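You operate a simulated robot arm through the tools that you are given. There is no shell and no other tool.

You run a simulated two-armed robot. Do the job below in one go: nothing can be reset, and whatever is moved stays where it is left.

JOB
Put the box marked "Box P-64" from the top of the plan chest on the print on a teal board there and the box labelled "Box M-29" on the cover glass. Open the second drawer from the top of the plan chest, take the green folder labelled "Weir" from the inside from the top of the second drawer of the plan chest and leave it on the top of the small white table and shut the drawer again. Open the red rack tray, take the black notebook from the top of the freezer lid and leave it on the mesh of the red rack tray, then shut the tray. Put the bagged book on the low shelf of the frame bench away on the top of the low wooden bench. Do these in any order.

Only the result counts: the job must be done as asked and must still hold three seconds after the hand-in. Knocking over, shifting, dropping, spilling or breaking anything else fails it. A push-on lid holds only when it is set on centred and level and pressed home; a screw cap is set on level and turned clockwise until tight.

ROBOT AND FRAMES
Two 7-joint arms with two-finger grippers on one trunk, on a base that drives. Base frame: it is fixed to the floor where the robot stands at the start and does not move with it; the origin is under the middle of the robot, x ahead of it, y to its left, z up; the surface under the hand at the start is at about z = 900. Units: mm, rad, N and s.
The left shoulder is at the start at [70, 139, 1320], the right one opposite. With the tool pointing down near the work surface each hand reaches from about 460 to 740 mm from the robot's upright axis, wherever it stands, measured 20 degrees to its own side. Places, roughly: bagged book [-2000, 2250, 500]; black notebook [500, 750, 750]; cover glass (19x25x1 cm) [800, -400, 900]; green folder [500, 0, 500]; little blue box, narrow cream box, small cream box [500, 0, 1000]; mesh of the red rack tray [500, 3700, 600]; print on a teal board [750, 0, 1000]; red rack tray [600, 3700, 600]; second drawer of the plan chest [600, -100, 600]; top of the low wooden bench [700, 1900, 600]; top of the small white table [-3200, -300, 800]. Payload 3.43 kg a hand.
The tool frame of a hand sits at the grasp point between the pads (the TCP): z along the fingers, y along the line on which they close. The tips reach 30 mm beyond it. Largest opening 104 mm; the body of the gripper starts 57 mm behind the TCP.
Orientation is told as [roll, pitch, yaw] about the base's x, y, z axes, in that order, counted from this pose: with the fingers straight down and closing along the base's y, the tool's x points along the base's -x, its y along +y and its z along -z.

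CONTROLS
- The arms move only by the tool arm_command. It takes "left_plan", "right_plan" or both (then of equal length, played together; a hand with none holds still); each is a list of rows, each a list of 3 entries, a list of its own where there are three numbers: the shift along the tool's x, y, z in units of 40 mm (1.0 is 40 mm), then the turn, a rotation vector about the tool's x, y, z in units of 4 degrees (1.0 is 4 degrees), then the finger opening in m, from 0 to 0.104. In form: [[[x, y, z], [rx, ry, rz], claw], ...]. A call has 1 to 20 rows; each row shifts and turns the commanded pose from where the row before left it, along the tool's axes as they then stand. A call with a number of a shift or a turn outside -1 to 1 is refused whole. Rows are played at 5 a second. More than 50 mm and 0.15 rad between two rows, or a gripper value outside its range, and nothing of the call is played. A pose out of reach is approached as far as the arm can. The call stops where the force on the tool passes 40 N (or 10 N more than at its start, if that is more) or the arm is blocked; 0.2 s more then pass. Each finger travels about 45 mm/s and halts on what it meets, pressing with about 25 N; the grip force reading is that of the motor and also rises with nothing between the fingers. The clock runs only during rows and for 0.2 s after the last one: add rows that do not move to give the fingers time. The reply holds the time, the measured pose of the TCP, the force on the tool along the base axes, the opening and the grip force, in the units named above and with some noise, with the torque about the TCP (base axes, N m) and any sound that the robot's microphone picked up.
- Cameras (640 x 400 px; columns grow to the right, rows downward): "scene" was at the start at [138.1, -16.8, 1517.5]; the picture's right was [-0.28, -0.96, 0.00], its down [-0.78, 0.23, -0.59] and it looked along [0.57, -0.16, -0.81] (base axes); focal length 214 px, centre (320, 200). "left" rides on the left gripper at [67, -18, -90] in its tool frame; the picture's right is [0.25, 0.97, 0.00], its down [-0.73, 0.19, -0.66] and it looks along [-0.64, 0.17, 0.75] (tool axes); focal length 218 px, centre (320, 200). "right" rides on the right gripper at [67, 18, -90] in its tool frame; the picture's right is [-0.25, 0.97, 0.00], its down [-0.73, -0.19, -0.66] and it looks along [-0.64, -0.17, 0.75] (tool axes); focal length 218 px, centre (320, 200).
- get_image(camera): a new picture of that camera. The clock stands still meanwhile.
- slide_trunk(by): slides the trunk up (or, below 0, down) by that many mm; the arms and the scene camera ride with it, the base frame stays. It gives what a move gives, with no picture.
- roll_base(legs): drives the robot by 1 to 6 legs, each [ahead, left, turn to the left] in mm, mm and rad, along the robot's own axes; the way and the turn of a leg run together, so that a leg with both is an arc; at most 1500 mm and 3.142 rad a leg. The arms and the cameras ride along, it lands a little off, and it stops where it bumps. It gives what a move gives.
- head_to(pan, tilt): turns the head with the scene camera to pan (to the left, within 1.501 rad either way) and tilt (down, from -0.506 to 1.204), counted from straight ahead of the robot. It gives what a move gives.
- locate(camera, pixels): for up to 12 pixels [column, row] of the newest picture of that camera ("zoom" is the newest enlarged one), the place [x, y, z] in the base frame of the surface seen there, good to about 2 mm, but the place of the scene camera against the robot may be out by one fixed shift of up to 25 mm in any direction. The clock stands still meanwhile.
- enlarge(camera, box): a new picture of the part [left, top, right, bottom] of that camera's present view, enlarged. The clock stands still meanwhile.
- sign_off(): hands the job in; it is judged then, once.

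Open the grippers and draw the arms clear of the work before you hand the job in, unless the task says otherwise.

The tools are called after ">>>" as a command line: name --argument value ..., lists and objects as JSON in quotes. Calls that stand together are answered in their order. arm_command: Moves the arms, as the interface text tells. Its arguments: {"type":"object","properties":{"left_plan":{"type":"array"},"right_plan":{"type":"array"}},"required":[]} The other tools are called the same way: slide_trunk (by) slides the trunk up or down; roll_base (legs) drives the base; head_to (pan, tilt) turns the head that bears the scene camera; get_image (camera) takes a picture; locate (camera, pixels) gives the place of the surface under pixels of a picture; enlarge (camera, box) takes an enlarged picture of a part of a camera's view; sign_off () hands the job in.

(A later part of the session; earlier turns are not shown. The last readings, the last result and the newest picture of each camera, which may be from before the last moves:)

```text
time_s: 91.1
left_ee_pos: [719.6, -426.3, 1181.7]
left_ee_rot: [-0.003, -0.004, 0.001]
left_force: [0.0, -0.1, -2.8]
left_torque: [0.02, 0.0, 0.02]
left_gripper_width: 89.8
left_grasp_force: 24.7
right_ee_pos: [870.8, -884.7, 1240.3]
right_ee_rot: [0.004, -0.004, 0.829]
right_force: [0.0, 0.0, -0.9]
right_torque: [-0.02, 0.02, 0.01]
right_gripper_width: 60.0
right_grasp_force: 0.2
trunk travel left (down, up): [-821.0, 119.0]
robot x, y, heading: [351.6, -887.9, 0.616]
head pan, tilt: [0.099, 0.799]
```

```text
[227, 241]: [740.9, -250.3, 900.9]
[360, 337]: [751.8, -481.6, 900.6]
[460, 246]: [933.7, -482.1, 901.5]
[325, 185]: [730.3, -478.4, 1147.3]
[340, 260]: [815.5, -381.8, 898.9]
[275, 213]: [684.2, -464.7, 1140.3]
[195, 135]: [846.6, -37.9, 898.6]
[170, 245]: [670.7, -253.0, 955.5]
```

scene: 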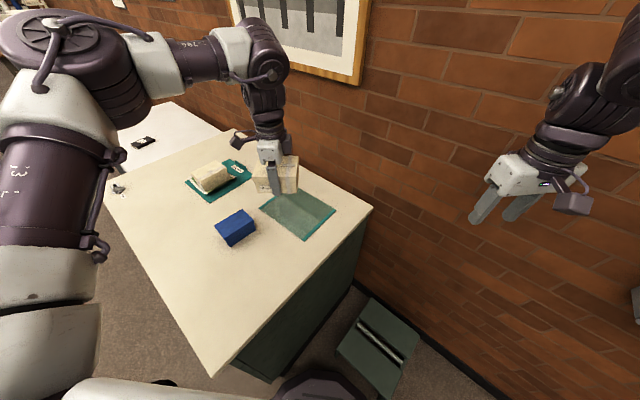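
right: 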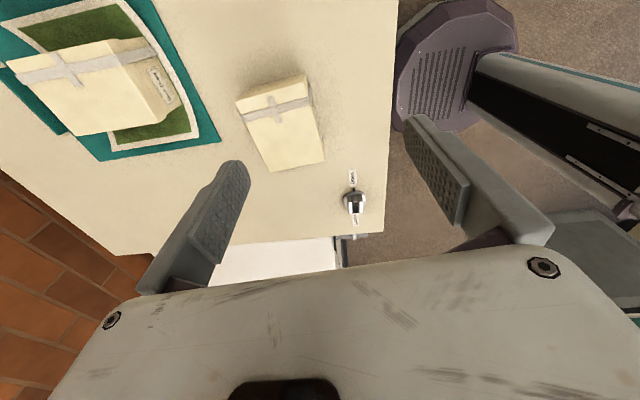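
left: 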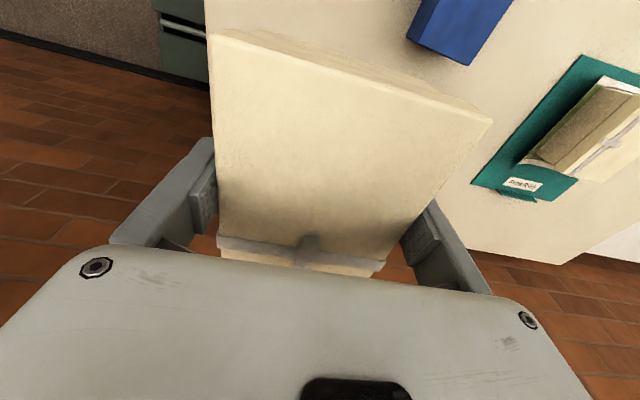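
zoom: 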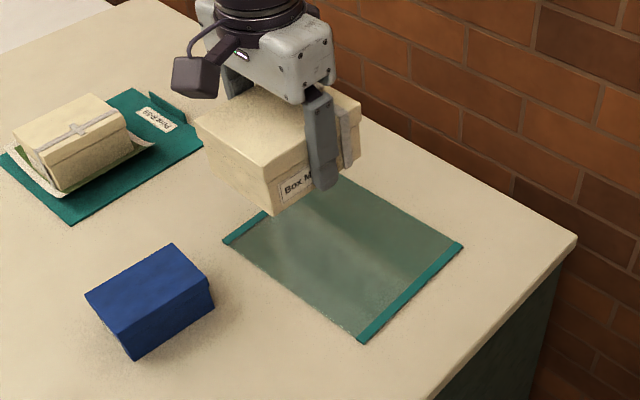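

Combining both views, the glass centre is near (822,−370). I'll aim the box at (803,−375), fully on the glass, and lower to TCP z≈1000.

>>> arm_command --left_plan '[[[-0.69, 0.425, 0], [0, 0, 0], 0.06], [[-0.69, 0.425, 0], [0, 0, 0], 0.06], [[-0.69, 0.425, 0], [0, 0, 0], 0.06], [[0, 0, 0.8], [0, 0, 0], 0.06], [[0, 0, 0.8], [0, 0, 0], 0.06], [[0, 0, 0.8], [0, 0, 0], 0.06], [[0, 0, 0.8], [0, 0, 0], 0.06], [[0, 0, 0.8], [0, 0, 0], 0.06], [[0, 0, 0.4], [0, 0, 0], 0.06], [[0, 0, 0], [0, 0, 0], 0.06]]'

>>> enlarge --camera "scene" --box '[200, 130, 380, 260]'

>>> get_image --camera "left"

```text
time_s: 93.3
left_ee_pos: [799.9, -378.0, 1004.1]
left_ee_rot: [-0.004, -0.003, 0.001]
left_force: [-0.7, 0.1, -2.9]
left_torque: [0.0, -0.01, 0.0]
left_gripper_width: 89.6
left_grasp_force: 24.8
left hand out of reach, approached as far as the arm can: row 3
right_ee_pos: [871.4, -884.5, 1240.6]
right_ee_rot: [0.002, -0.006, 0.829]
right_force: [0.8, 0.3, -0.1]
right_torque: [-0.01, 0.01, -0.01]
right_gripper_width: 60.0
right_grasp_force: 0.0
trunk travel left (down, up): [-821.0, 119.0]
robot x, y, heading: [351.9, -889.8, 0.62]
head pan, tilt: [0.099, 0.799]
```

```text
3.08 times, centred on (290, 195) of scene
```

zoom: 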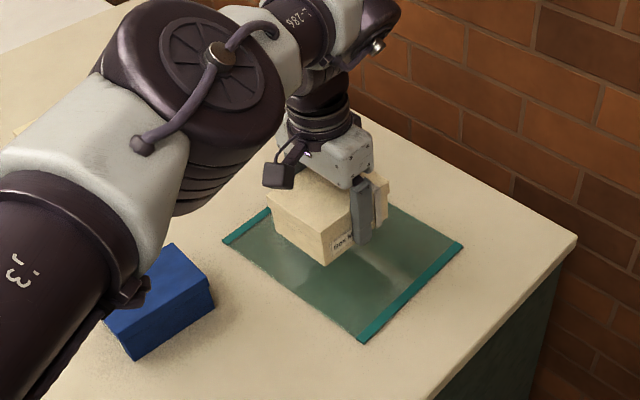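

```text
taken
```

left: 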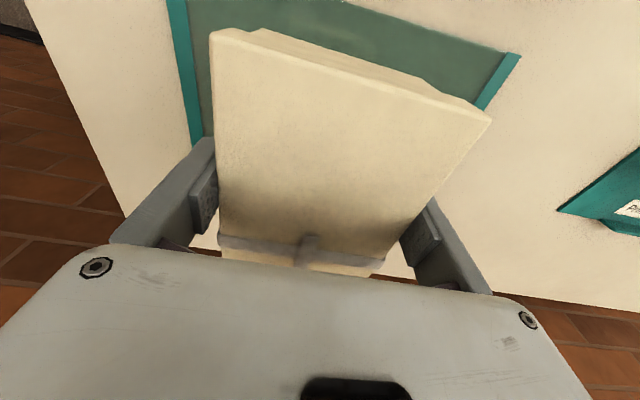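

The hand reads (800,−378,1004). The left camera shows the glass edges around the box, so I'll locate them to confirm the glass position against the hand.

>>> locate --camera "left" --pixels '[[517, 56], [490, 95], [170, 5], [198, 130], [350, 5], [300, 15], [400, 20], [480, 45]]'

```text
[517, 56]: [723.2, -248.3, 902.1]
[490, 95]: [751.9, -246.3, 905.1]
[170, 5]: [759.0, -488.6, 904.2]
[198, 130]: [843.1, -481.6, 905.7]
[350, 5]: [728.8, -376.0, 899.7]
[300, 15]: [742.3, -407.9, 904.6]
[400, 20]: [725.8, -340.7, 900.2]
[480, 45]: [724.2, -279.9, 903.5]
```

The glass spans x from 726, y −487 to −246, top z≈905, so the box lands fully on it. I'll lower 48 mm, then feel for contact near TCP z≈946.

>>> arm_command --left_plan '[[[0, 0, 0.4], [0, 0, 0], 0.06], [[0, 0, 0.4], [0, 0, 0], 0.06], [[0, 0, 0.3], [0, 0, 0], 0.06], [[0, 0, 0.1], [0, 0, 0], 0.06], [[0, 0, 0], [0, 0, 0], 0.06]]'

```text
time_s: 94.5
left_ee_pos: [799.9, -377.3, 958.1]
left_ee_rot: [-0.002, -0.003, -0.001]
left_force: [-0.1, 0.1, -2.9]
left_torque: [-0.04, 0.01, -0.01]
left_gripper_width: 89.7
left_grasp_force: 25.7
right_ee_pos: [872.9, -884.2, 1238.6]
right_ee_rot: [0.003, -0.003, 0.829]
right_force: [-0.3, 0.2, 1.3]
right_torque: [-0.02, 0.02, 0.0]
right_gripper_width: 59.9
right_grasp_force: 0.1
trunk travel left (down, up): [-821.0, 119.0]
robot x, y, heading: [350.8, -892.8, 0.62]
head pan, tilt: [0.099, 0.799]
```

No contact yet at 958, so I'll lower in 2–3 mm steps.

>>> arm_command --left_plan '[[[0, 0, 0.07], [0, 0, 0], 0.06], [[0, 0, 0.07], [0, 0, 0], 0.06], [[0, 0, 0.05], [0, 0, 0], 0.06], [[0, 0, 0], [0, 0, 0], 0.06]]'

```text
time_s: 95.5
left_ee_pos: [801.0, -376.8, 949.1]
left_ee_rot: [-0.003, -0.003, -0.001]
left_force: [-0.5, -0.5, -2.9]
left_torque: [0.03, 0.0, 0.01]
left_gripper_width: 89.6
left_grasp_force: 25.6
right_ee_pos: [871.0, -884.3, 1239.0]
right_ee_rot: [0.003, -0.002, 0.828]
right_force: [0.2, -0.6, -0.4]
right_torque: [0.02, 0.01, 0.0]
right_gripper_width: 59.9
right_grasp_force: 0.1
trunk travel left (down, up): [-821.0, 119.0]
robot x, y, heading: [348.8, -890.8, 0.615]
head pan, tilt: [0.099, 0.799]
```

Still free at 949. I'll take 1 mm steps down.

>>> arm_command --left_plan '[[[0, 0, 0.04], [0, 0, 0], 0.06], [[0, 0, 0.03], [0, 0, 0], 0.06], [[0, 0, 0], [0, 0, 0], 0.06]]'

```text
time_s: 96.3
left_ee_pos: [803.3, -376.9, 946.5]
left_ee_rot: [-0.004, -0.002, -0.001]
left_force: [0.2, -0.7, -2.7]
left_torque: [0.0, 0.03, 0.0]
left_gripper_width: 89.6
left_grasp_force: 25.4
right_ee_pos: [871.4, -883.8, 1240.0]
right_ee_rot: [0.004, -0.004, 0.829]
right_force: [0.1, -0.4, 0.2]
right_torque: [-0.02, 0.02, -0.04]
right_gripper_width: 60.2
right_grasp_force: 0.0
trunk travel left (down, up): [-821.0, 119.0]
robot x, y, heading: [347.2, -894.6, 0.62]
head pan, tilt: [0.099, 0.799]
```

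Still carrying −2.7 N at 946.5, so I'll continue 2 mm more.

>>> arm_command --left_plan '[[[0, 0, 0.03], [0, 0, 0], 0.06], [[0, 0, 0.03], [0, 0, 0], 0.06], [[0, 0, 0], [0, 0, 0], 0.06]]'

```text
time_s: 97.1
left_ee_pos: [802.5, -375.5, 945.7]
left_ee_rot: [-0.003, -0.004, 0.001]
left_force: [-0.6, 0.3, 0.0]
left_torque: [0.15, -0.14, 0.05]
left_gripper_width: 89.5
left_grasp_force: 25.0
right_ee_pos: [870.1, -884.8, 1238.7]
right_ee_rot: [0.003, -0.006, 0.828]
right_force: [0.5, 1.3, -0.4]
right_torque: [0.02, -0.01, 0.01]
right_gripper_width: 60.0
right_grasp_force: 0.0
trunk travel left (down, up): [-821.0, 119.0]
robot x, y, heading: [351.5, -888.3, 0.617]
head pan, tilt: [0.099, 0.799]
```

The force went to 0, so the box is on the glass. I'll open, pause, then rise.

>>> arm_command --left_plan '[[[0, 0, 0.01], [0, 0, 0], 0.095], [[0, 0, 0], [0, 0, 0], 0.102], [[0, 0, 0], [0, 0, 0], 0.102], [[0, 0, -0.3], [0, 0, 0], 0.102], [[0, 0, -0.5], [0, 0, 0], 0.102], [[0, 0, -0.9], [0, 0, 0], 0.102], [[0, 0, -0.9], [0, 0, 0], 0.102], [[0, 0, -0.9], [0, 0, 0], 0.102], [[0, 0, -0.9], [0, 0, 0], 0.102], [[0, 0, -0.9], [0, 0, 0], 0.102], [[0.3, 0, -0.7], [0, 0, 0], 0.102]]'

>>> get_image --camera "scene"

>>> get_image --camera "left"

```text
time_s: 99.5
left_ee_pos: [789.1, -378.8, 1183.2]
left_ee_rot: [-0.004, -0.006, -0.001]
left_force: [-0.6, -0.9, -0.4]
left_torque: [0.0, 0.01, 0.0]
left_gripper_width: 102.0
left_grasp_force: 0.1
right_ee_pos: [869.3, -883.4, 1240.9]
right_ee_rot: [0.003, -0.003, 0.829]
right_force: [-0.7, -0.5, -0.1]
right_torque: [0.01, -0.03, 0.0]
right_gripper_width: 60.2
right_grasp_force: 0.1
trunk travel left (down, up): [-821.0, 119.0]
robot x, y, heading: [350.2, -891.0, 0.615]
head pan, tilt: [0.099, 0.799]
```

```text
taken
```

scene: 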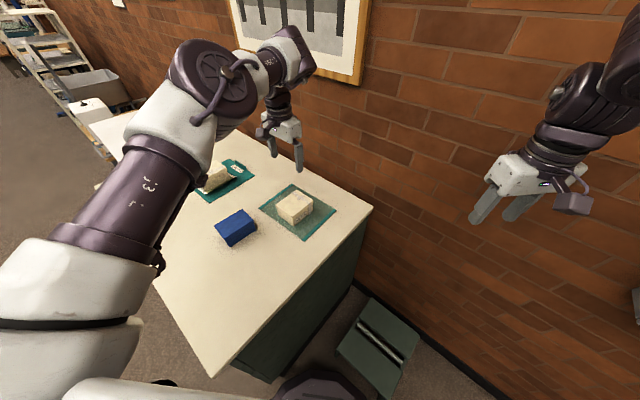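

```text
taken
```

left: 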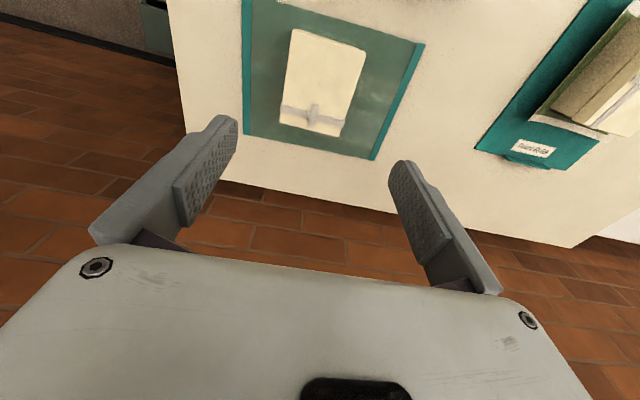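

M-29 stands on the glass. Next is the drawer. I'll look back-left first to see the floor where I'll be driving.

>>> head_to --pan 1.45 --tilt 0.4

>>> get_image --camera "scene"

```text
time_s: 101.0
left_ee_pos: [789.6, -378.0, 1181.7]
left_ee_rot: [0.0, -0.003, -0.002]
left_force: [0.4, 0.1, -1.1]
left_torque: [-0.04, 0.0, 0.0]
left_gripper_width: 102.1
left_grasp_force: 0.1
right_ee_pos: [870.6, -884.3, 1239.0]
right_ee_rot: [0.003, -0.004, 0.829]
right_force: [-1.2, -0.6, 0.4]
right_torque: [0.0, 0.01, -0.01]
right_gripper_width: 59.8
right_grasp_force: 0.0
trunk travel left (down, up): [-821.0, 119.0]
robot x, y, heading: [349.3, -887.1, 0.621]
head pan, tilt: [1.45, 0.4]
```

```text
taken
```

scene: 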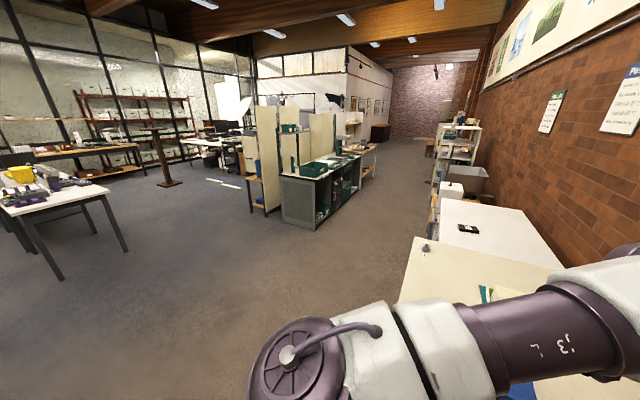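

The floor in front of the chest is free. I'll back away diagonally, straighten up and drive to about (−500,−250), facing the drawers.

>>> roll_base --legs '[[-450, 0, 0], [0, 0, -0.62], [-483, 900, 0]]'

>>> head_to --pan 0.1 --tilt 0.75

>>> get_image --camera "scene"

```text
time_s: 110.2
left_ee_pos: [130.5, -78.9, 1181.9]
left_ee_rot: [-0.001, -0.003, -0.586]
left_force: [0.6, -0.3, -1.0]
left_torque: [0.02, -0.03, -0.01]
left_gripper_width: 101.9
left_grasp_force: 0.1
right_ee_pos: [-80.4, -546.5, 1239.1]
right_ee_rot: [0.007, -0.006, 0.245]
right_force: [-0.2, 0.0, -0.1]
right_torque: [0.02, 0.03, 0.0]
right_gripper_width: 59.9
right_grasp_force: 0.1
trunk travel left (down, up): [-821.0, 119.0]
robot x, y, heading: [-518.4, -264.7, 0.032]
head pan, tilt: [1.45, 0.4]
```

```text
time_s: 111.7
left_ee_pos: [130.9, -79.6, 1183.1]
left_ee_rot: [-0.001, -0.002, -0.588]
left_force: [-0.2, 0.8, 0.1]
left_torque: [0.02, 0.0, 0.01]
left_gripper_width: 102.2
left_grasp_force: 0.0
right_ee_pos: [-81.4, -546.1, 1239.8]
right_ee_rot: [0.004, -0.006, 0.244]
right_force: [-0.1, -0.2, -0.3]
right_torque: [0.0, 0.02, 0.01]
right_gripper_width: 60.0
right_grasp_force: 0.0
trunk travel left (down, up): [-821.0, 119.0]
robot x, y, heading: [-519.9, -262.9, 0.033]
head pan, tilt: [0.099, 0.75]
```

```text
taken
```

scene: 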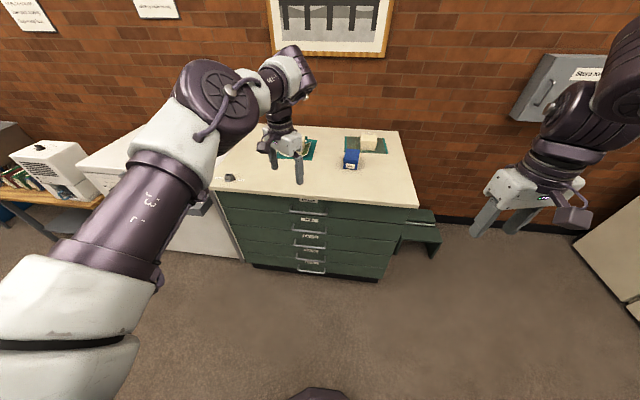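

All five drawers and their handles are visible around (308,205–270). I'll zoom in to read and locate them.

>>> enlarge --camera "scene" --box '[270, 185, 360, 280]'

```text
4.21 times, centred on (315, 232) of scene
```

zoom: 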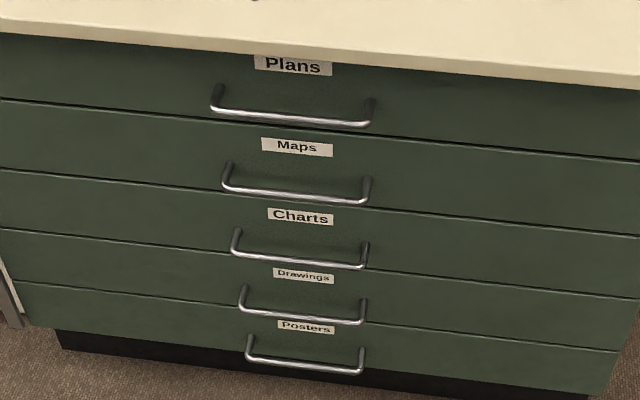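

The top drawer is "Plans", so the second drawer is "Maps", with its handle bar at zoom (230–368,190–203). I'll locate the bars, legs and fronts.

>>> locate --camera "zoom" --pixels '[[235, 190], [295, 197], [360, 202], [226, 168], [369, 182], [290, 117], [300, 263], [300, 180], [180, 150], [420, 170], [480, 190], [296, 146]]'

```text
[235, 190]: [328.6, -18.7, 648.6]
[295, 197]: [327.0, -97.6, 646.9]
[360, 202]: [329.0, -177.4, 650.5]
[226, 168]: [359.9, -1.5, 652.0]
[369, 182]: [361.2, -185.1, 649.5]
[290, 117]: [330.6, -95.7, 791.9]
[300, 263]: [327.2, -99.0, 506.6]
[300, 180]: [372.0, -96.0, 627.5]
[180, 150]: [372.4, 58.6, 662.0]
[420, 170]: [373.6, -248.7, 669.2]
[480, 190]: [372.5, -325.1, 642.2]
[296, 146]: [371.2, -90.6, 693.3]
```

Corrected, the Maps handle bar is at x≈312, y −5 to −190, z≈652, with the drawer front at x≈356. I'll straighten the heading, lower the left hand 240 mm in free space, and turn it to yaw −90° so the fingers can close vertically once it points forward.

>>> roll_base --legs '[[0, 0, -0.033]]'

>>> arm_command --left_plan '[[[0, 0, 0.5], [0, 0, 1], 0.08], [[0, 0, 0.5], [0, 0, 1], 0.08], [[0, 0, 0.5], [0, 0, 1], 0.08], [[0, 0, 0.5], [0, 0, 1], 0.08], [[0, 0, 0.5], [0, 0, 1], 0.08], [[0, 0, 0.5], [0, 0, 1], 0.08], [[0, 0, 0.5], [0, 0, 1], 0.08], [[0, 0, 0.5], [0, 0, 1], 0.08], [[0, 0, 0.5], [0, 0, 1], 0.08], [[0, 0, 0.5], [0, 0, 1], 0.08], [[0, 0, 0.5], [0, 0, 1], 0.08], [[0, 0, 0.5], [0, 0, 1], 0.08], [[0, 0, 0], [0, 0, 1], 0.08], [[0, 0, 0], [0, 0, 0.6], 0.08]]'

```text
time_s: 112.5
left_ee_pos: [137.6, -99.3, 1182.9]
left_ee_rot: [-0.003, -0.006, -0.621]
left_force: [0.2, -0.4, 0.1]
left_torque: [-0.04, 0.03, -0.01]
left_gripper_width: 101.8
left_grasp_force: 0.1
right_ee_pos: [-91.4, -559.4, 1240.5]
right_ee_rot: [0.005, -0.004, 0.21]
right_force: [0.0, 0.2, 0.2]
right_torque: [0.0, 0.02, 0.04]
right_gripper_width: 60.1
right_grasp_force: 0.0
trunk travel left (down, up): [-821.0, 119.0]
robot x, y, heading: [-520.8, -265.2, -0.004]
head pan, tilt: [0.099, 0.75]
```

```text
time_s: 115.5
left_ee_pos: [137.9, -102.2, 942.2]
left_ee_rot: [0.002, -0.003, -1.573]
left_force: [0.0, -0.3, 0.3]
left_torque: [0.0, 0.02, -0.02]
left_gripper_width: 80.0
left_grasp_force: 0.2
right_ee_pos: [-91.2, -560.8, 1239.4]
right_ee_rot: [0.005, -0.006, 0.208]
right_force: [-0.4, 0.3, 0.6]
right_torque: [0.01, -0.03, 0.03]
right_gripper_width: 60.1
right_grasp_force: 0.1
trunk travel left (down, up): [-821.0, 119.0]
robot x, y, heading: [-517.3, -265.6, -0.004]
head pan, tilt: [0.099, 0.75]
```

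The yaw is −90° now. I'll pitch the hand forward, 20 rows of −4° about tool x.

>>> arm_command --left_plan '[[[0, 0, 0], [-1, 0, 0], 0.08], [[0, 0, 0], [-1, 0, 0], 0.08], [[0, 0, 0], [-1, 0, 0], 0.08], [[0, 0, 0], [-1, 0, 0], 0.08], [[0, 0, 0], [-1, 0, 0], 0.08], [[0, 0, 0], [-1, 0, 0], 0.08], [[0, 0, 0], [-1, 0, 0], 0.08], [[0, 0, 0], [-1, 0, 0], 0.08], [[0, 0, 0], [-1, 0, 0], 0.08], [[0, 0, 0], [-1, 0, 0], 0.08], [[0, 0, 0], [-1, 0, 0], 0.08], [[0, 0, 0], [-1, 0, 0], 0.08], [[0, 0, 0], [-1, 0, 0], 0.08], [[0, 0, 0], [-1, 0, 0], 0.08], [[0, 0, 0], [-1, 0, 0], 0.08], [[0, 0, 0], [-1, 0, 0], 0.08]]'

>>> get_image --camera "left"

```text
time_s: 118.9
left_ee_pos: [136.9, -101.6, 941.8]
left_ee_rot: [1.116, -0.005, -1.571]
left_force: [-0.2, 0.2, 0.4]
left_torque: [0.02, 0.02, 0.01]
left_gripper_width: 80.0
left_grasp_force: 0.1
right_ee_pos: [-90.9, -560.3, 1240.2]
right_ee_rot: [0.003, -0.006, 0.209]
right_force: [0.8, -0.6, 0.0]
right_torque: [-0.02, -0.01, 0.0]
right_gripper_width: 59.8
right_grasp_force: 0.2
trunk travel left (down, up): [-821.0, 119.0]
robot x, y, heading: [-520.9, -260.9, 0.001]
head pan, tilt: [0.099, 0.75]
```

```text
taken
```

left: 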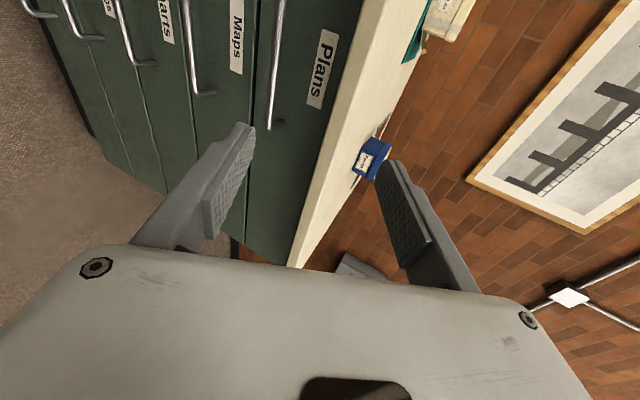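

The hand is pitched 64° and the camera shows the Plans and Maps handles. I'll finish the last 26° and lower the trunk by about 290 mm to the Maps handle's height.

>>> arm_command --left_plan '[[[0, 0, 0], [-1, 0, 0], 0.08], [[0, 0, 0], [-1, 0, 0], 0.08], [[0, 0, 0], [-1, 0, 0], 0.08], [[0, 0, 0], [-1, 0, 0], 0.08], [[0, 0, 0], [-1, 0, 0], 0.08], [[0, 0, 0], [-1, 0, 0], 0.08], [[0, 0, 0], [-0.5, 0, 0], 0.08]]'

>>> slide_trunk --by -290

>>> get_image --camera "left"

>>> get_image --camera "scene"

```text
time_s: 120.5
left_ee_pos: [139.4, -101.4, 943.3]
left_ee_rot: [1.574, -0.005, -1.569]
left_force: [0.2, 1.4, 0.6]
left_torque: [-0.01, -0.01, 0.04]
left_gripper_width: 80.0
left_grasp_force: 0.1
right_ee_pos: [-91.5, -560.8, 1239.8]
right_ee_rot: [0.004, -0.006, 0.21]
right_force: [-0.4, -0.4, 0.0]
right_torque: [0.04, 0.0, 0.01]
right_gripper_width: 60.0
right_grasp_force: 0.1
trunk travel left (down, up): [-821.0, 119.0]
robot x, y, heading: [-516.8, -261.2, -0.003]
head pan, tilt: [0.099, 0.75]
```

```text
time_s: 123.4
left_ee_pos: [138.1, -102.0, 652.4]
left_ee_rot: [1.574, -0.004, -1.571]
left_force: [-0.6, -0.2, -0.7]
left_torque: [0.0, 0.01, 0.02]
left_gripper_width: 79.8
left_grasp_force: 0.1
right_ee_pos: [-90.9, -561.2, 950.3]
right_ee_rot: [0.005, -0.005, 0.21]
right_force: [-0.6, 0.6, 0.0]
right_torque: [0.01, 0.0, 0.02]
right_gripper_width: 59.9
right_grasp_force: 0.1
trunk travel left (down, up): [-531.0, 409.0]
robot x, y, heading: [-513.5, -263.2, -0.005]
head pan, tilt: [0.099, 0.75]
```

```text
taken
```

left: 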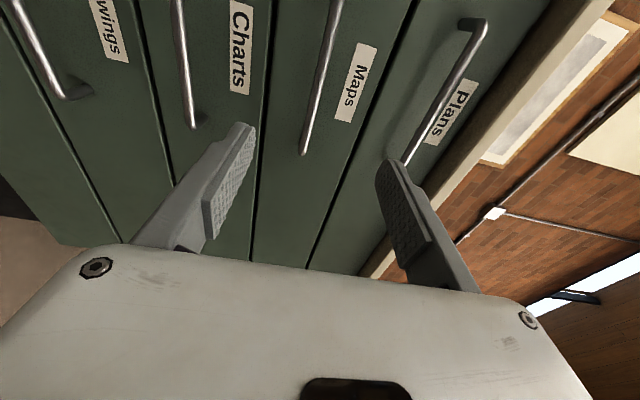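

```text
taken
```

scene: 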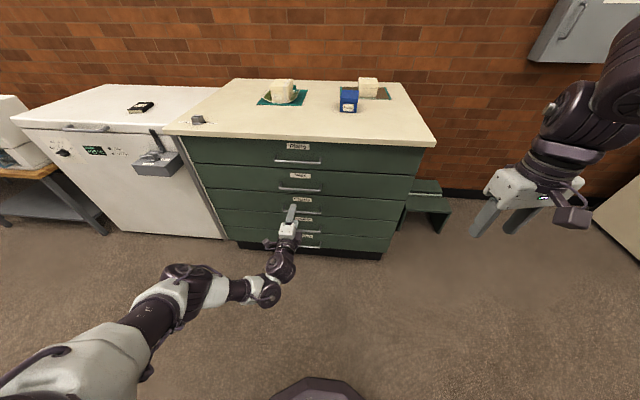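

The hand now points straight forward at z 652. The left camera shows the Maps handle from (335,10) to (303,150), so I'll locate the bar with this camera.

>>> locate --camera "left" --pixels '[[333, 20], [322, 70], [312, 110], [303, 148], [357, 90], [440, 80], [186, 80], [280, 150]]'

```text
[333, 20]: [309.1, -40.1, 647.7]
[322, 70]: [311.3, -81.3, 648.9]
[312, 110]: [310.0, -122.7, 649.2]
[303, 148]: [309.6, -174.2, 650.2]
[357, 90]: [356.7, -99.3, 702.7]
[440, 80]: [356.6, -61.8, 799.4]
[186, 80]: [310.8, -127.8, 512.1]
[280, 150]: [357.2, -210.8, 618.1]
```

The bar is at x≈310, z≈649, and the drawer face is at x≈357. I'll drive 120 mm forward and do the remaining approach with the arm.

>>> roll_base --legs '[[120, 0, 0]]'

>>> get_image --camera "left"

```text
time_s: 124.7
left_ee_pos: [259.2, -104.9, 652.1]
left_ee_rot: [1.572, -0.003, -1.573]
left_force: [-0.2, 0.3, 0.2]
left_torque: [0.01, 0.01, -0.02]
left_gripper_width: 79.9
left_grasp_force: 0.1
right_ee_pos: [28.1, -562.0, 950.2]
right_ee_rot: [0.004, -0.004, 0.207]
right_force: [0.7, 0.2, 0.1]
right_torque: [0.0, 0.03, 0.03]
right_gripper_width: 60.0
right_grasp_force: 0.0
trunk travel left (down, up): [-531.0, 409.0]
robot x, y, heading: [-395.5, -263.3, -0.001]
head pan, tilt: [0.099, 0.75]
```

```text
taken
```

left: 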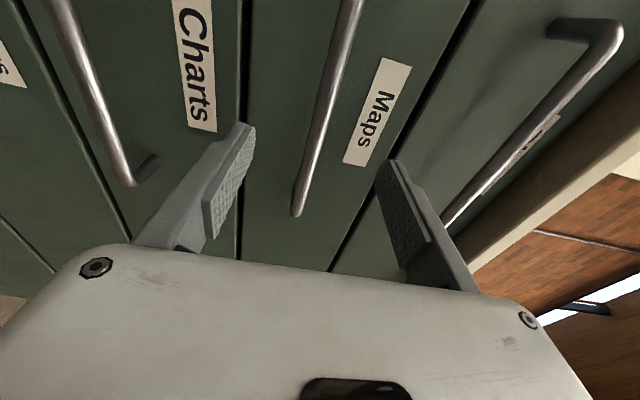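

The bar is between the finger directions. I'll advance 51 mm along tool z with a −3 mm height correction, then close on the bar.

>>> arm_command --left_plan '[[[0, -0.07, 0.45], [0, 0, 0], 0.08], [[0, 0, 0.45], [0, 0, 0], 0.08], [[0, 0, 0.37], [0, 0, 0], 0.08], [[0, 0, 0], [0, 0, 0], 0.08]]'

>>> get_image --camera "left"

```text
time_s: 125.7
left_ee_pos: [309.7, -105.3, 649.0]
left_ee_rot: [1.573, -0.004, -1.573]
left_force: [0.2, -0.3, -0.5]
left_torque: [0.01, -0.02, 0.0]
left_gripper_width: 80.0
left_grasp_force: 0.2
right_ee_pos: [28.1, -563.3, 949.9]
right_ee_rot: [0.002, -0.004, 0.208]
right_force: [-0.2, 0.3, -0.9]
right_torque: [0.04, -0.01, 0.01]
right_gripper_width: 59.9
right_grasp_force: 0.1
trunk travel left (down, up): [-531.0, 409.0]
robot x, y, heading: [-397.1, -262.2, -0.007]
head pan, tilt: [0.099, 0.75]
```

```text
taken
```

left: 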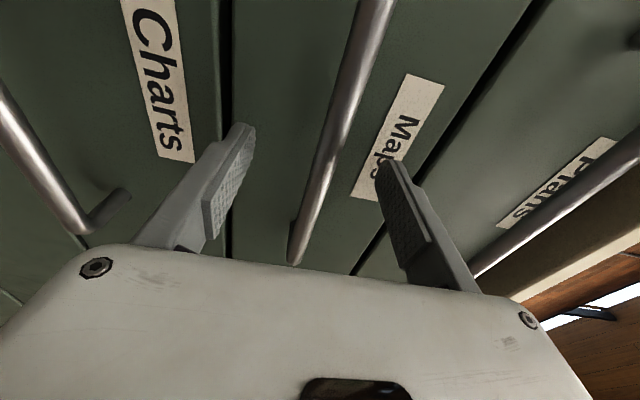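

The Maps bar lies between the fingers. I'll close on it.

>>> arm_command --left_plan '[[[0, 0, 0], [0, 0, 0], 0.05], [[0, 0, 0], [0, 0, 0], 0.02], [[0, 0, 0], [0, 0, 0], 0.0], [[0, 0, 0], [0, 0, 0], 0.0], [[0, 0, 0], [0, 0, 0], 0.0], [[0, 0, 0], [0, 0, 0], 0.0], [[0, 0, 0], [0, 0, 0], 0.0], [[0, 0, 0], [0, 0, 0], 0.0]]'

>>> get_image --camera "left"

```text
time_s: 127.5
left_ee_pos: [310.4, -105.4, 648.4]
left_ee_rot: [1.571, -0.004, -1.573]
left_force: [-1.3, -1.0, -4.2]
left_torque: [0.23, 0.03, -0.1]
left_gripper_width: 11.5
left_grasp_force: 45.6
right_ee_pos: [28.6, -561.1, 948.9]
right_ee_rot: [0.003, -0.004, 0.208]
right_force: [-0.7, -1.0, 0.2]
right_torque: [-0.04, -0.04, 0.0]
right_gripper_width: 60.1
right_grasp_force: 0.0
trunk travel left (down, up): [-531.0, 409.0]
robot x, y, heading: [-396.1, -262.2, -0.005]
head pan, tilt: [0.099, 0.75]
```

```text
taken
```

left: 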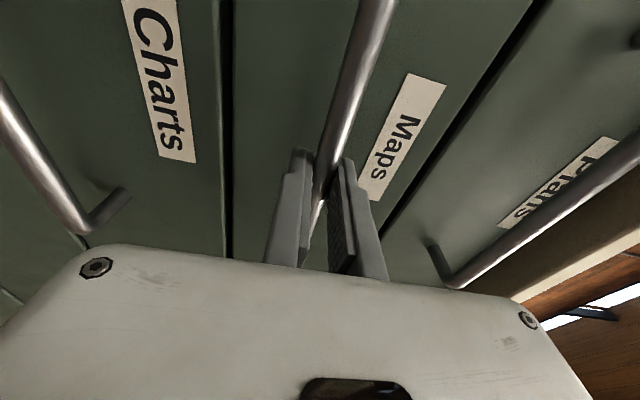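

The bar is gripped, with an 11.5 mm opening. I'll test-pull by backing the base 60 mm.

>>> roll_base --legs '[[-60, 0, 0]]'

>>> get_image --camera "scene"

```text
time_s: 128.4
left_ee_pos: [250.5, -106.1, 648.7]
left_ee_rot: [1.57, -0.002, -1.575]
left_force: [2.7, -2.2, -7.9]
left_torque: [0.2, -0.01, -0.08]
left_gripper_width: 11.4
left_grasp_force: 45.5
right_ee_pos: [-33.2, -561.8, 950.0]
right_ee_rot: [0.003, -0.004, 0.206]
right_force: [-0.3, 0.4, 0.2]
right_torque: [0.0, -0.02, 0.02]
right_gripper_width: 60.0
right_grasp_force: 0.1
trunk travel left (down, up): [-531.0, 409.0]
robot x, y, heading: [-458.5, -264.1, -0.005]
head pan, tilt: [0.099, 0.75]
```

```text
taken
```

scene: 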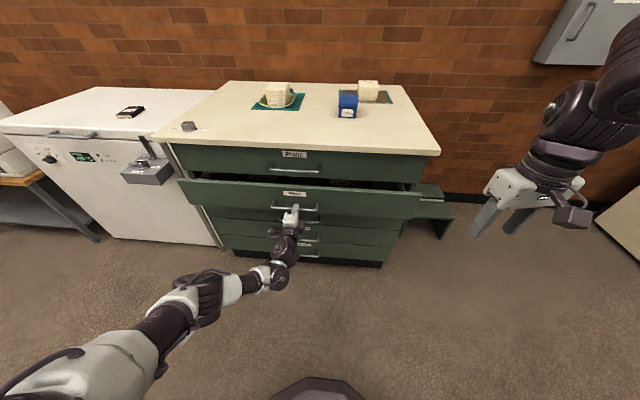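

The Maps drawer is opening with little force. I'll pull another 260 mm.

>>> roll_base --legs '[[-130, 0, 0], [-130, 0, 0]]'

>>> get_image --camera "scene"

```text
time_s: 130.7
left_ee_pos: [-15.7, -106.1, 648.8]
left_ee_rot: [1.571, -0.004, -1.575]
left_force: [3.4, -8.0, -5.9]
left_torque: [0.15, 0.0, -0.01]
left_gripper_width: 11.5
left_grasp_force: 44.8
right_ee_pos: [-298.1, -560.5, 949.9]
right_ee_rot: [0.004, -0.003, 0.206]
right_force: [0.0, -0.6, -0.1]
right_torque: [-0.02, 0.01, 0.01]
right_gripper_width: 60.2
right_grasp_force: 0.2
trunk travel left (down, up): [-531.0, 409.0]
robot x, y, heading: [-726.0, -264.8, -0.007]
head pan, tilt: [0.099, 0.75]
```

```text
taken
```

scene: 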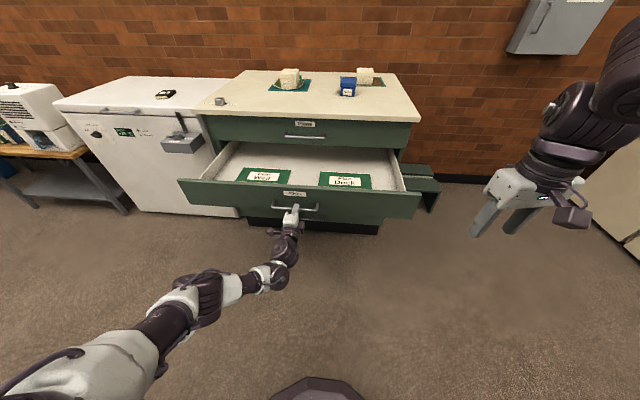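

The open drawer holds two green folders, at (265,176) and (345,181). I'll zoom in to read the labels and measure them.

>>> enlarge --camera "scene" --box '[200, 130, 420, 230]'

```text
2.91 times, centred on (310, 180) of scene
```

zoom: 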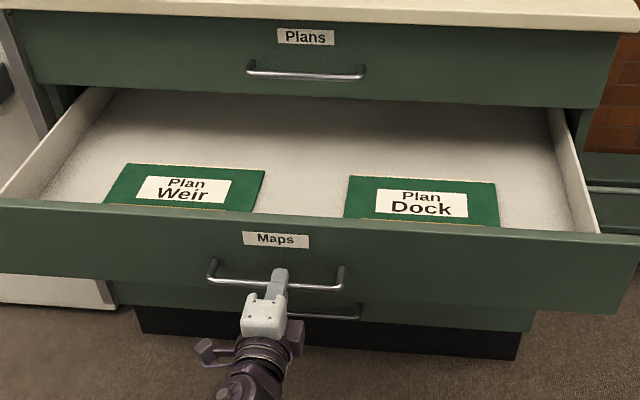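

The left folder reads "Plan Weir". I'll locate its corners, the drawer floor and the drawer front edges.

>>> locate --camera "zoom" --pixels '[[131, 168], [262, 173], [248, 209], [108, 201], [185, 190], [300, 170], [200, 120], [300, 222], [150, 208], [60, 200], [345, 190], [60, 160]]'

```text
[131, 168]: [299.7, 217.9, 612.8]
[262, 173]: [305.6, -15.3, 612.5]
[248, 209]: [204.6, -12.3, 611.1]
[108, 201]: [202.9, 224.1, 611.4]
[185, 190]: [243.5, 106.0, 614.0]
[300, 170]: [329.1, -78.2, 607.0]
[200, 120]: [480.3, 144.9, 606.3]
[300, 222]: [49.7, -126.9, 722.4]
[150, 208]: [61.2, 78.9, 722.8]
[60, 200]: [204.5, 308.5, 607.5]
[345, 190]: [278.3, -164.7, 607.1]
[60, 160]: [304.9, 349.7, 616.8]
```

The Weir folder seems to span x≈188–288, y≈−15–216, top z≈617, with the drawer floor at z≈611. It is rather close under the top drawer's handle, so I'll pull the drawer about 110 mm further for arm room.

>>> roll_base --legs '[[-110, 0, 0]]'

>>> enlarge --camera "scene" --box '[200, 110, 420, 230]'

```text
time_s: 131.8
left_ee_pos: [-126.2, -106.7, 648.8]
left_ee_rot: [1.571, -0.004, -1.576]
left_force: [3.9, -3.4, -5.1]
left_torque: [0.17, 0.03, 0.17]
left_gripper_width: 11.6
left_grasp_force: 45.2
right_ee_pos: [-407.9, -561.7, 949.0]
right_ee_rot: [0.006, -0.003, 0.206]
right_force: [0.3, 0.2, 0.7]
right_torque: [-0.02, 0.01, -0.02]
right_gripper_width: 60.1
right_grasp_force: 0.1
trunk travel left (down, up): [-531.0, 409.0]
robot x, y, heading: [-836.7, -262.3, -0.007]
head pan, tilt: [0.099, 0.75]
```

```text
2.91 times, centred on (310, 170) of scene
```

zoom: 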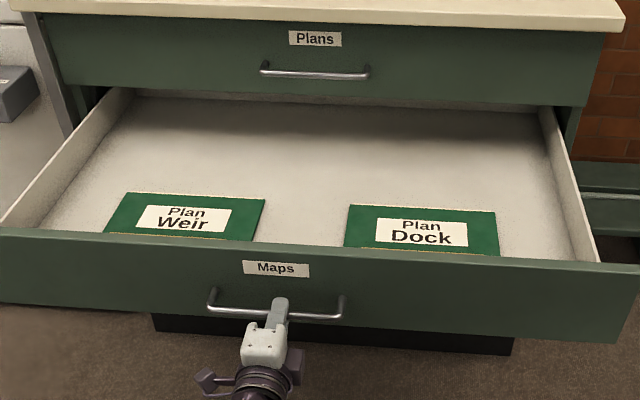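

The drawer is out about 436 mm. I'll open the fingers, back straight off the bar, then check that the drawer stays.

>>> arm_command --left_plan '[[[0, 0, 0], [0, 0, 0], 0.03], [[0, 0, 0], [0, 0, 0], 0.06], [[0, 0, 0], [0, 0, 0], 0.08], [[0, 0, 0], [0, 0, 0], 0.08], [[0, 0, 0], [0, 0, 0], 0.08], [[0, 0, 0], [0, 0, 0], 0.08]]'

>>> roll_base --legs '[[-120, 0, 0]]'

>>> get_image --camera "scene"

```text
time_s: 133.2
left_ee_pos: [-126.7, -105.4, 649.1]
left_ee_rot: [1.57, -0.004, -1.577]
left_force: [-0.3, -0.5, -0.2]
left_torque: [0.03, 0.01, 0.02]
left_gripper_width: 80.0
left_grasp_force: 0.0
right_ee_pos: [-408.6, -560.7, 948.9]
right_ee_rot: [0.006, -0.004, 0.206]
right_force: [0.7, 0.0, -0.1]
right_torque: [-0.02, 0.0, 0.01]
right_gripper_width: 60.1
right_grasp_force: 0.1
trunk travel left (down, up): [-531.0, 409.0]
robot x, y, heading: [-833.2, -261.2, -0.006]
head pan, tilt: [0.099, 0.75]
```

```text
time_s: 134.5
left_ee_pos: [-251.1, -101.9, 650.9]
left_ee_rot: [1.57, -0.003, -1.574]
left_force: [-0.5, -0.3, 0.8]
left_torque: [0.01, 0.03, 0.02]
left_gripper_width: 80.1
left_grasp_force: 0.1
right_ee_pos: [-534.6, -559.1, 949.4]
right_ee_rot: [0.003, -0.006, 0.211]
right_force: [-0.3, 0.7, -0.3]
right_torque: [0.03, -0.05, 0.02]
right_gripper_width: 60.0
right_grasp_force: 0.1
trunk travel left (down, up): [-531.0, 409.0]
robot x, y, heading: [-956.2, -262.8, -0.004]
head pan, tilt: [0.099, 0.75]
```

```text
taken
```

scene: 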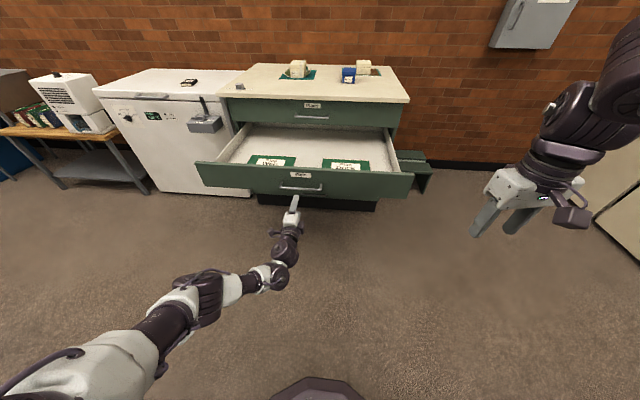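

The drawer stays open. I'll raise the trunk 250 mm and pitch the left hand back to pointing down.

>>> slide_trunk --by 250

>>> arm_command --left_plan '[[[0, 0, 0], [1, 0, 0], 0.104], [[0, 0, 0], [1, 0, 0], 0.104], [[0, 0, 0], [1, 0, 0], 0.104], [[0, 0, 0], [1, 0, 0], 0.104], [[0, 0, 0], [1, 0, 0], 0.104], [[0, 0, 0], [1, 0, 0], 0.104], [[0, 0, 0], [1, 0, 0], 0.104], [[0, 0, 0], [1, 0, 0], 0.104], [[0, 0, 0], [1, 0, 0], 0.104], [[0, 0, 0], [1, 0, 0], 0.104], [[0, 0, 0], [1, 0, 0], 0.104], [[0, 0, 0], [1, 0, 0], 0.104], [[0, 0, 0], [1, 0, 0], 0.104], [[0, 0, 0], [1, 0, 0], 0.104], [[0, 0, 0], [1, 0, 0], 0.104], [[0, 0, 0], [1, 0, 0], 0.104], [[0, 0, 0], [1, 0, 0], 0.104], [[0, 0, 0], [1, 0, 0], 0.104], [[0, 0, 0], [1, 0, 0], 0.104], [[0, 0, 0], [1, 0, 0], 0.104]]'

>>> arm_command --left_plan '[[[0, 0, 0], [1, 0, 0], 0.104], [[0, 0, 0], [1, 0, 0], 0.104], [[0, 0, 0], [0.48, 0, 0], 0.104], [[0, 0, 0], [0, 0, 0], 0.104]]'

```text
time_s: 137.1
left_ee_pos: [-251.3, -103.6, 899.6]
left_ee_rot: [1.571, -0.005, -1.576]
left_force: [-0.3, -0.3, 0.0]
left_torque: [0.0, 0.0, -0.02]
left_gripper_width: 80.1
left_grasp_force: 0.2
right_ee_pos: [-533.6, -559.0, 1200.2]
right_ee_rot: [0.005, -0.005, 0.209]
right_force: [-0.2, 0.1, 0.4]
right_torque: [-0.05, 0.01, -0.01]
right_gripper_width: 60.0
right_grasp_force: 0.0
trunk travel left (down, up): [-781.0, 159.0]
robot x, y, heading: [-961.1, -260.9, -0.002]
head pan, tilt: [0.099, 0.75]
```

```text
time_s: 141.3
left_ee_pos: [-252.2, -104.5, 897.7]
left_ee_rot: [0.175, -0.001, -1.576]
left_force: [-0.2, -0.2, 0.1]
left_torque: [0.0, 0.02, 0.0]
left_gripper_width: 104.3
left_grasp_force: 0.1
right_ee_pos: [-533.6, -559.3, 1199.1]
right_ee_rot: [0.006, -0.005, 0.209]
right_force: [-0.3, 0.0, 0.6]
right_torque: [0.02, -0.02, 0.02]
right_gripper_width: 60.0
right_grasp_force: 0.1
trunk travel left (down, up): [-781.0, 159.0]
robot x, y, heading: [-959.7, -261.8, 0.001]
head pan, tilt: [0.099, 0.75]
```

```text
time_s: 142.3
left_ee_pos: [-259.0, -102.6, 902.7]
left_ee_rot: [0.004, -0.003, -1.574]
left_force: [-1.0, -0.2, -0.5]
left_torque: [0.0, 0.0, 0.01]
left_gripper_width: 104.2
left_grasp_force: 0.0
left hand out of reach, approached as far as the arm can: row 3
right_ee_pos: [-533.0, -558.5, 1199.1]
right_ee_rot: [0.004, -0.005, 0.21]
right_force: [-1.0, -0.2, 0.2]
right_torque: [0.02, -0.01, 0.0]
right_gripper_width: 59.9
right_grasp_force: 0.1
trunk travel left (down, up): [-781.0, 159.0]
robot x, y, heading: [-958.8, -261.7, -0.003]
head pan, tilt: [0.099, 0.75]
```

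The hand points down at rel (700,159). I'll retract it 100 mm, then drive left 205 mm and ahead 470 mm so it hangs above the Weir folder. The base slides under the open drawer's level.

>>> arm_command --left_plan '[[[0, -0.85, 0], [0, 0, 0], 0.104], [[0, -0.85, 0], [0, 0, 0], 0.104], [[0, -0.85, 0], [0, 0, 0], 0.104], [[0, 0, 0], [0, 0, 0], 0.104]]'

>>> roll_base --legs '[[0, 205, 0], [380, 0, 0]]'

>>> get_image --camera "left"

>>> get_image --camera "scene"

```text
time_s: 143.3
left_ee_pos: [-361.3, -99.9, 899.9]
left_ee_rot: [0.001, -0.003, -1.574]
left_force: [-0.1, 0.5, -0.4]
left_torque: [-0.02, 0.05, 0.0]
left_gripper_width: 104.0
left_grasp_force: 0.1
right_ee_pos: [-531.3, -558.4, 1199.9]
right_ee_rot: [0.004, -0.003, 0.209]
right_force: [0.2, 0.5, 0.5]
right_torque: [0.0, 0.0, 0.01]
right_gripper_width: 60.1
right_grasp_force: 0.0
trunk travel left (down, up): [-781.0, 159.0]
robot x, y, heading: [-959.4, -260.2, -0.002]
head pan, tilt: [0.099, 0.75]
```

```text
time_s: 146.9
left_ee_pos: [7.4, 108.4, 900.3]
left_ee_rot: [0.0, -0.004, -1.572]
left_force: [-0.5, -0.3, 0.1]
left_torque: [-0.01, -0.01, 0.01]
left_gripper_width: 104.0
left_grasp_force: 0.0
right_ee_pos: [-164.4, -349.5, 1200.3]
right_ee_rot: [0.003, -0.005, 0.211]
right_force: [0.8, 0.0, -0.7]
right_torque: [-0.02, 0.01, -0.01]
right_gripper_width: 60.1
right_grasp_force: 0.2
trunk travel left (down, up): [-781.0, 159.0]
robot x, y, heading: [-589.1, -50.8, -0.001]
head pan, tilt: [0.099, 0.75]
```

```text
taken
```

left: 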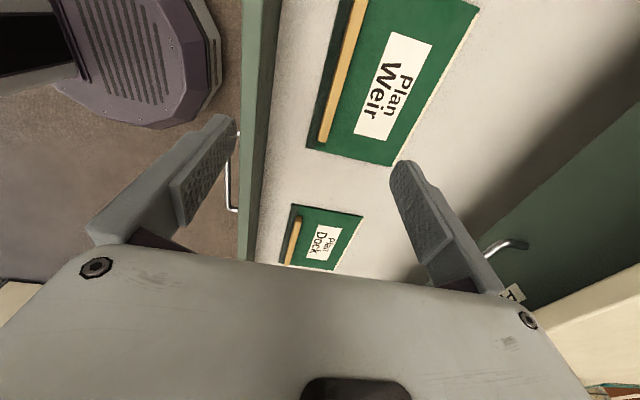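

```text
taken
```

scene: 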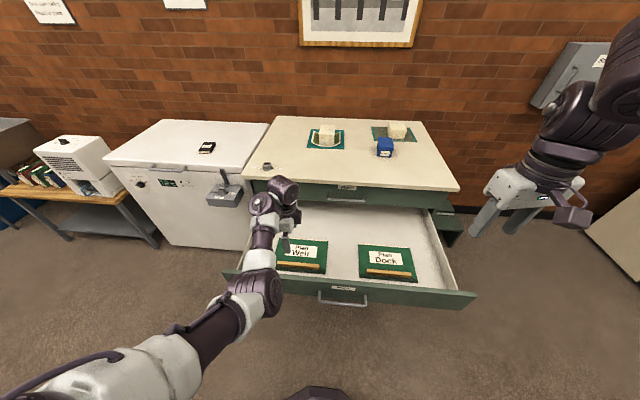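

Each folder has a raised wooden bar along its near edge, which can be gripped. I'll zoom the left camera on the Weir folder to measure the bar.

>>> enlarge --camera "left" --box '[290, 0, 490, 170]'

>>> enlarge --camera "scene" --box '[260, 220, 440, 310]'

```text
2.35 times, centred on (390, 85) of left
```

zoom: 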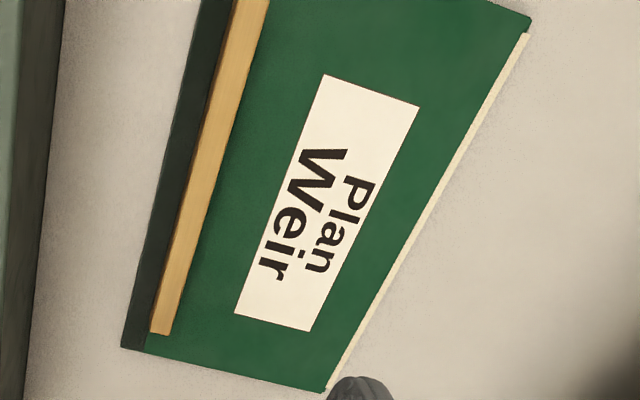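

```text
3.56 times, centred on (350, 265) of scene
```

zoom: 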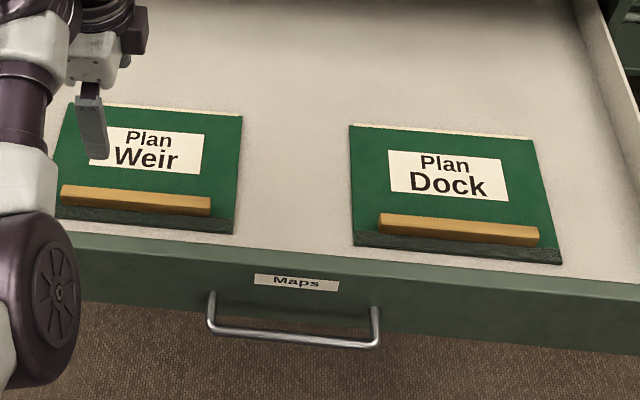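

The Weir folder's wooden bar runs along its front edge. I'll re-zoom the left camera and locate the bar edges.

>>> enlarge --camera "left" --box '[290, 0, 490, 170]'

>>> locate --camera "zoom" --pixels '[[155, 330], [172, 330], [195, 200], [212, 205], [250, 10], [262, 15], [125, 345], [320, 385], [525, 30], [290, 200], [100, 200], [180, 220]]'

```text
2.35 times, centred on (390, 85) of left
```

zoom: 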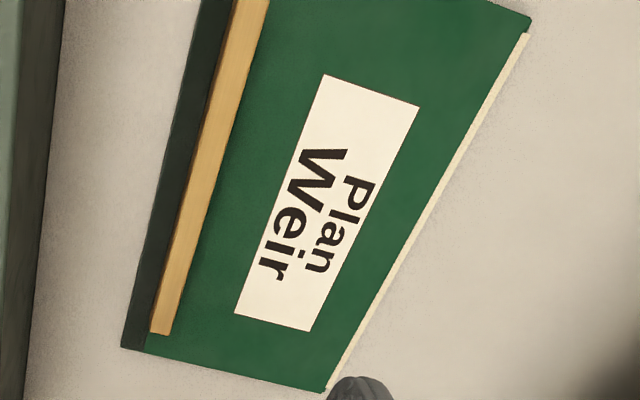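

```text
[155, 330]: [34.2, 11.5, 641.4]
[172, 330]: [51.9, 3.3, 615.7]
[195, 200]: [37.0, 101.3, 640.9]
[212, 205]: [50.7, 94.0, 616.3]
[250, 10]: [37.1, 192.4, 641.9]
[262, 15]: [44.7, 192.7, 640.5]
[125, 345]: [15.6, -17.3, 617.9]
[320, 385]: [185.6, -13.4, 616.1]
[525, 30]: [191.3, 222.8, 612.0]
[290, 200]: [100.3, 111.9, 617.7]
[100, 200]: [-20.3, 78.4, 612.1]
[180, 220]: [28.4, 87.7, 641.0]
```

The bar spans x≈28–45, y≈8–200, top z 641, with the folder top at 617 and the drawer floor at 612. I'll centre the left hand at (36,103) with a 50 mm opening and lower the trunk 200 mm.

>>> arm_command --left_plan '[[[-0.13, 0.36, 0], [0, 0, 0], 0.06], [[0, 0.36, 0], [0, 0, 0], 0.05], [[0, 0, 0], [0, 0, 0], 0.05], [[0, 0, 0], [0, 0, 0], 0.05]]'

>>> slide_trunk --by -200

>>> get_image --camera "left"

```text
time_s: 147.9
left_ee_pos: [34.9, 102.7, 900.0]
left_ee_rot: [0.002, -0.004, -1.572]
left_force: [-0.3, -0.2, 0.0]
left_torque: [0.01, -0.04, -0.02]
left_gripper_width: 50.3
left_grasp_force: 0.1
right_ee_pos: [-163.2, -349.4, 1199.2]
right_ee_rot: [0.005, -0.006, 0.211]
right_force: [0.5, 0.6, 1.4]
right_torque: [0.0, 0.0, -0.02]
right_gripper_width: 60.0
right_grasp_force: 0.1
trunk travel left (down, up): [-781.0, 159.0]
robot x, y, heading: [-593.4, -50.3, -0.001]
head pan, tilt: [0.099, 0.75]
```

```text
time_s: 150.1
left_ee_pos: [34.5, 103.2, 700.8]
left_ee_rot: [0.002, -0.003, -1.574]
left_force: [0.2, 0.0, -0.6]
left_torque: [-0.02, 0.03, 0.0]
left_gripper_width: 49.8
left_grasp_force: 0.1
right_ee_pos: [-163.1, -349.4, 999.6]
right_ee_rot: [0.005, -0.005, 0.21]
right_force: [-0.3, -0.6, -0.4]
right_torque: [-0.02, 0.01, -0.02]
right_gripper_width: 60.1
right_grasp_force: 0.2
trunk travel left (down, up): [-581.0, 359.0]
robot x, y, heading: [-589.4, -55.2, -0.001]
head pan, tilt: [0.099, 0.75]
```

```text
taken
```

left: 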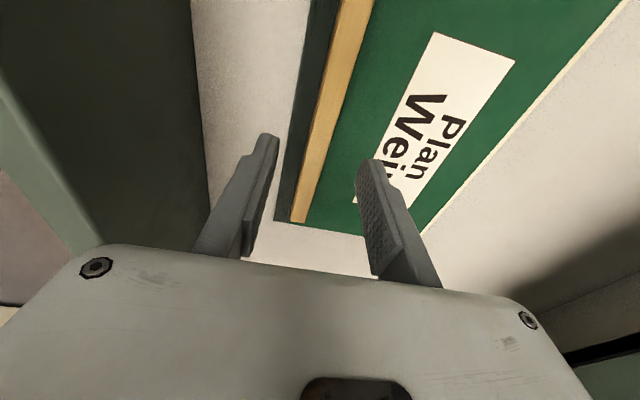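

The bar lies between the fingers. I'll locate a few bar points from this closer view for a last correction.

>>> locate --camera "left" --pixels '[[297, 215], [307, 215], [330, 90], [346, 90], [345, 20], [365, 20], [290, 200], [230, 120]]'

```text
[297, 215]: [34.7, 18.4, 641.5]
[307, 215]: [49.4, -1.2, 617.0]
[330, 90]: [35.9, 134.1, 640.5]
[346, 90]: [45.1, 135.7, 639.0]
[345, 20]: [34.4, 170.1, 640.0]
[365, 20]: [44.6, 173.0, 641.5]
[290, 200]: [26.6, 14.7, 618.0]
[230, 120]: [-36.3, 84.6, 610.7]
```

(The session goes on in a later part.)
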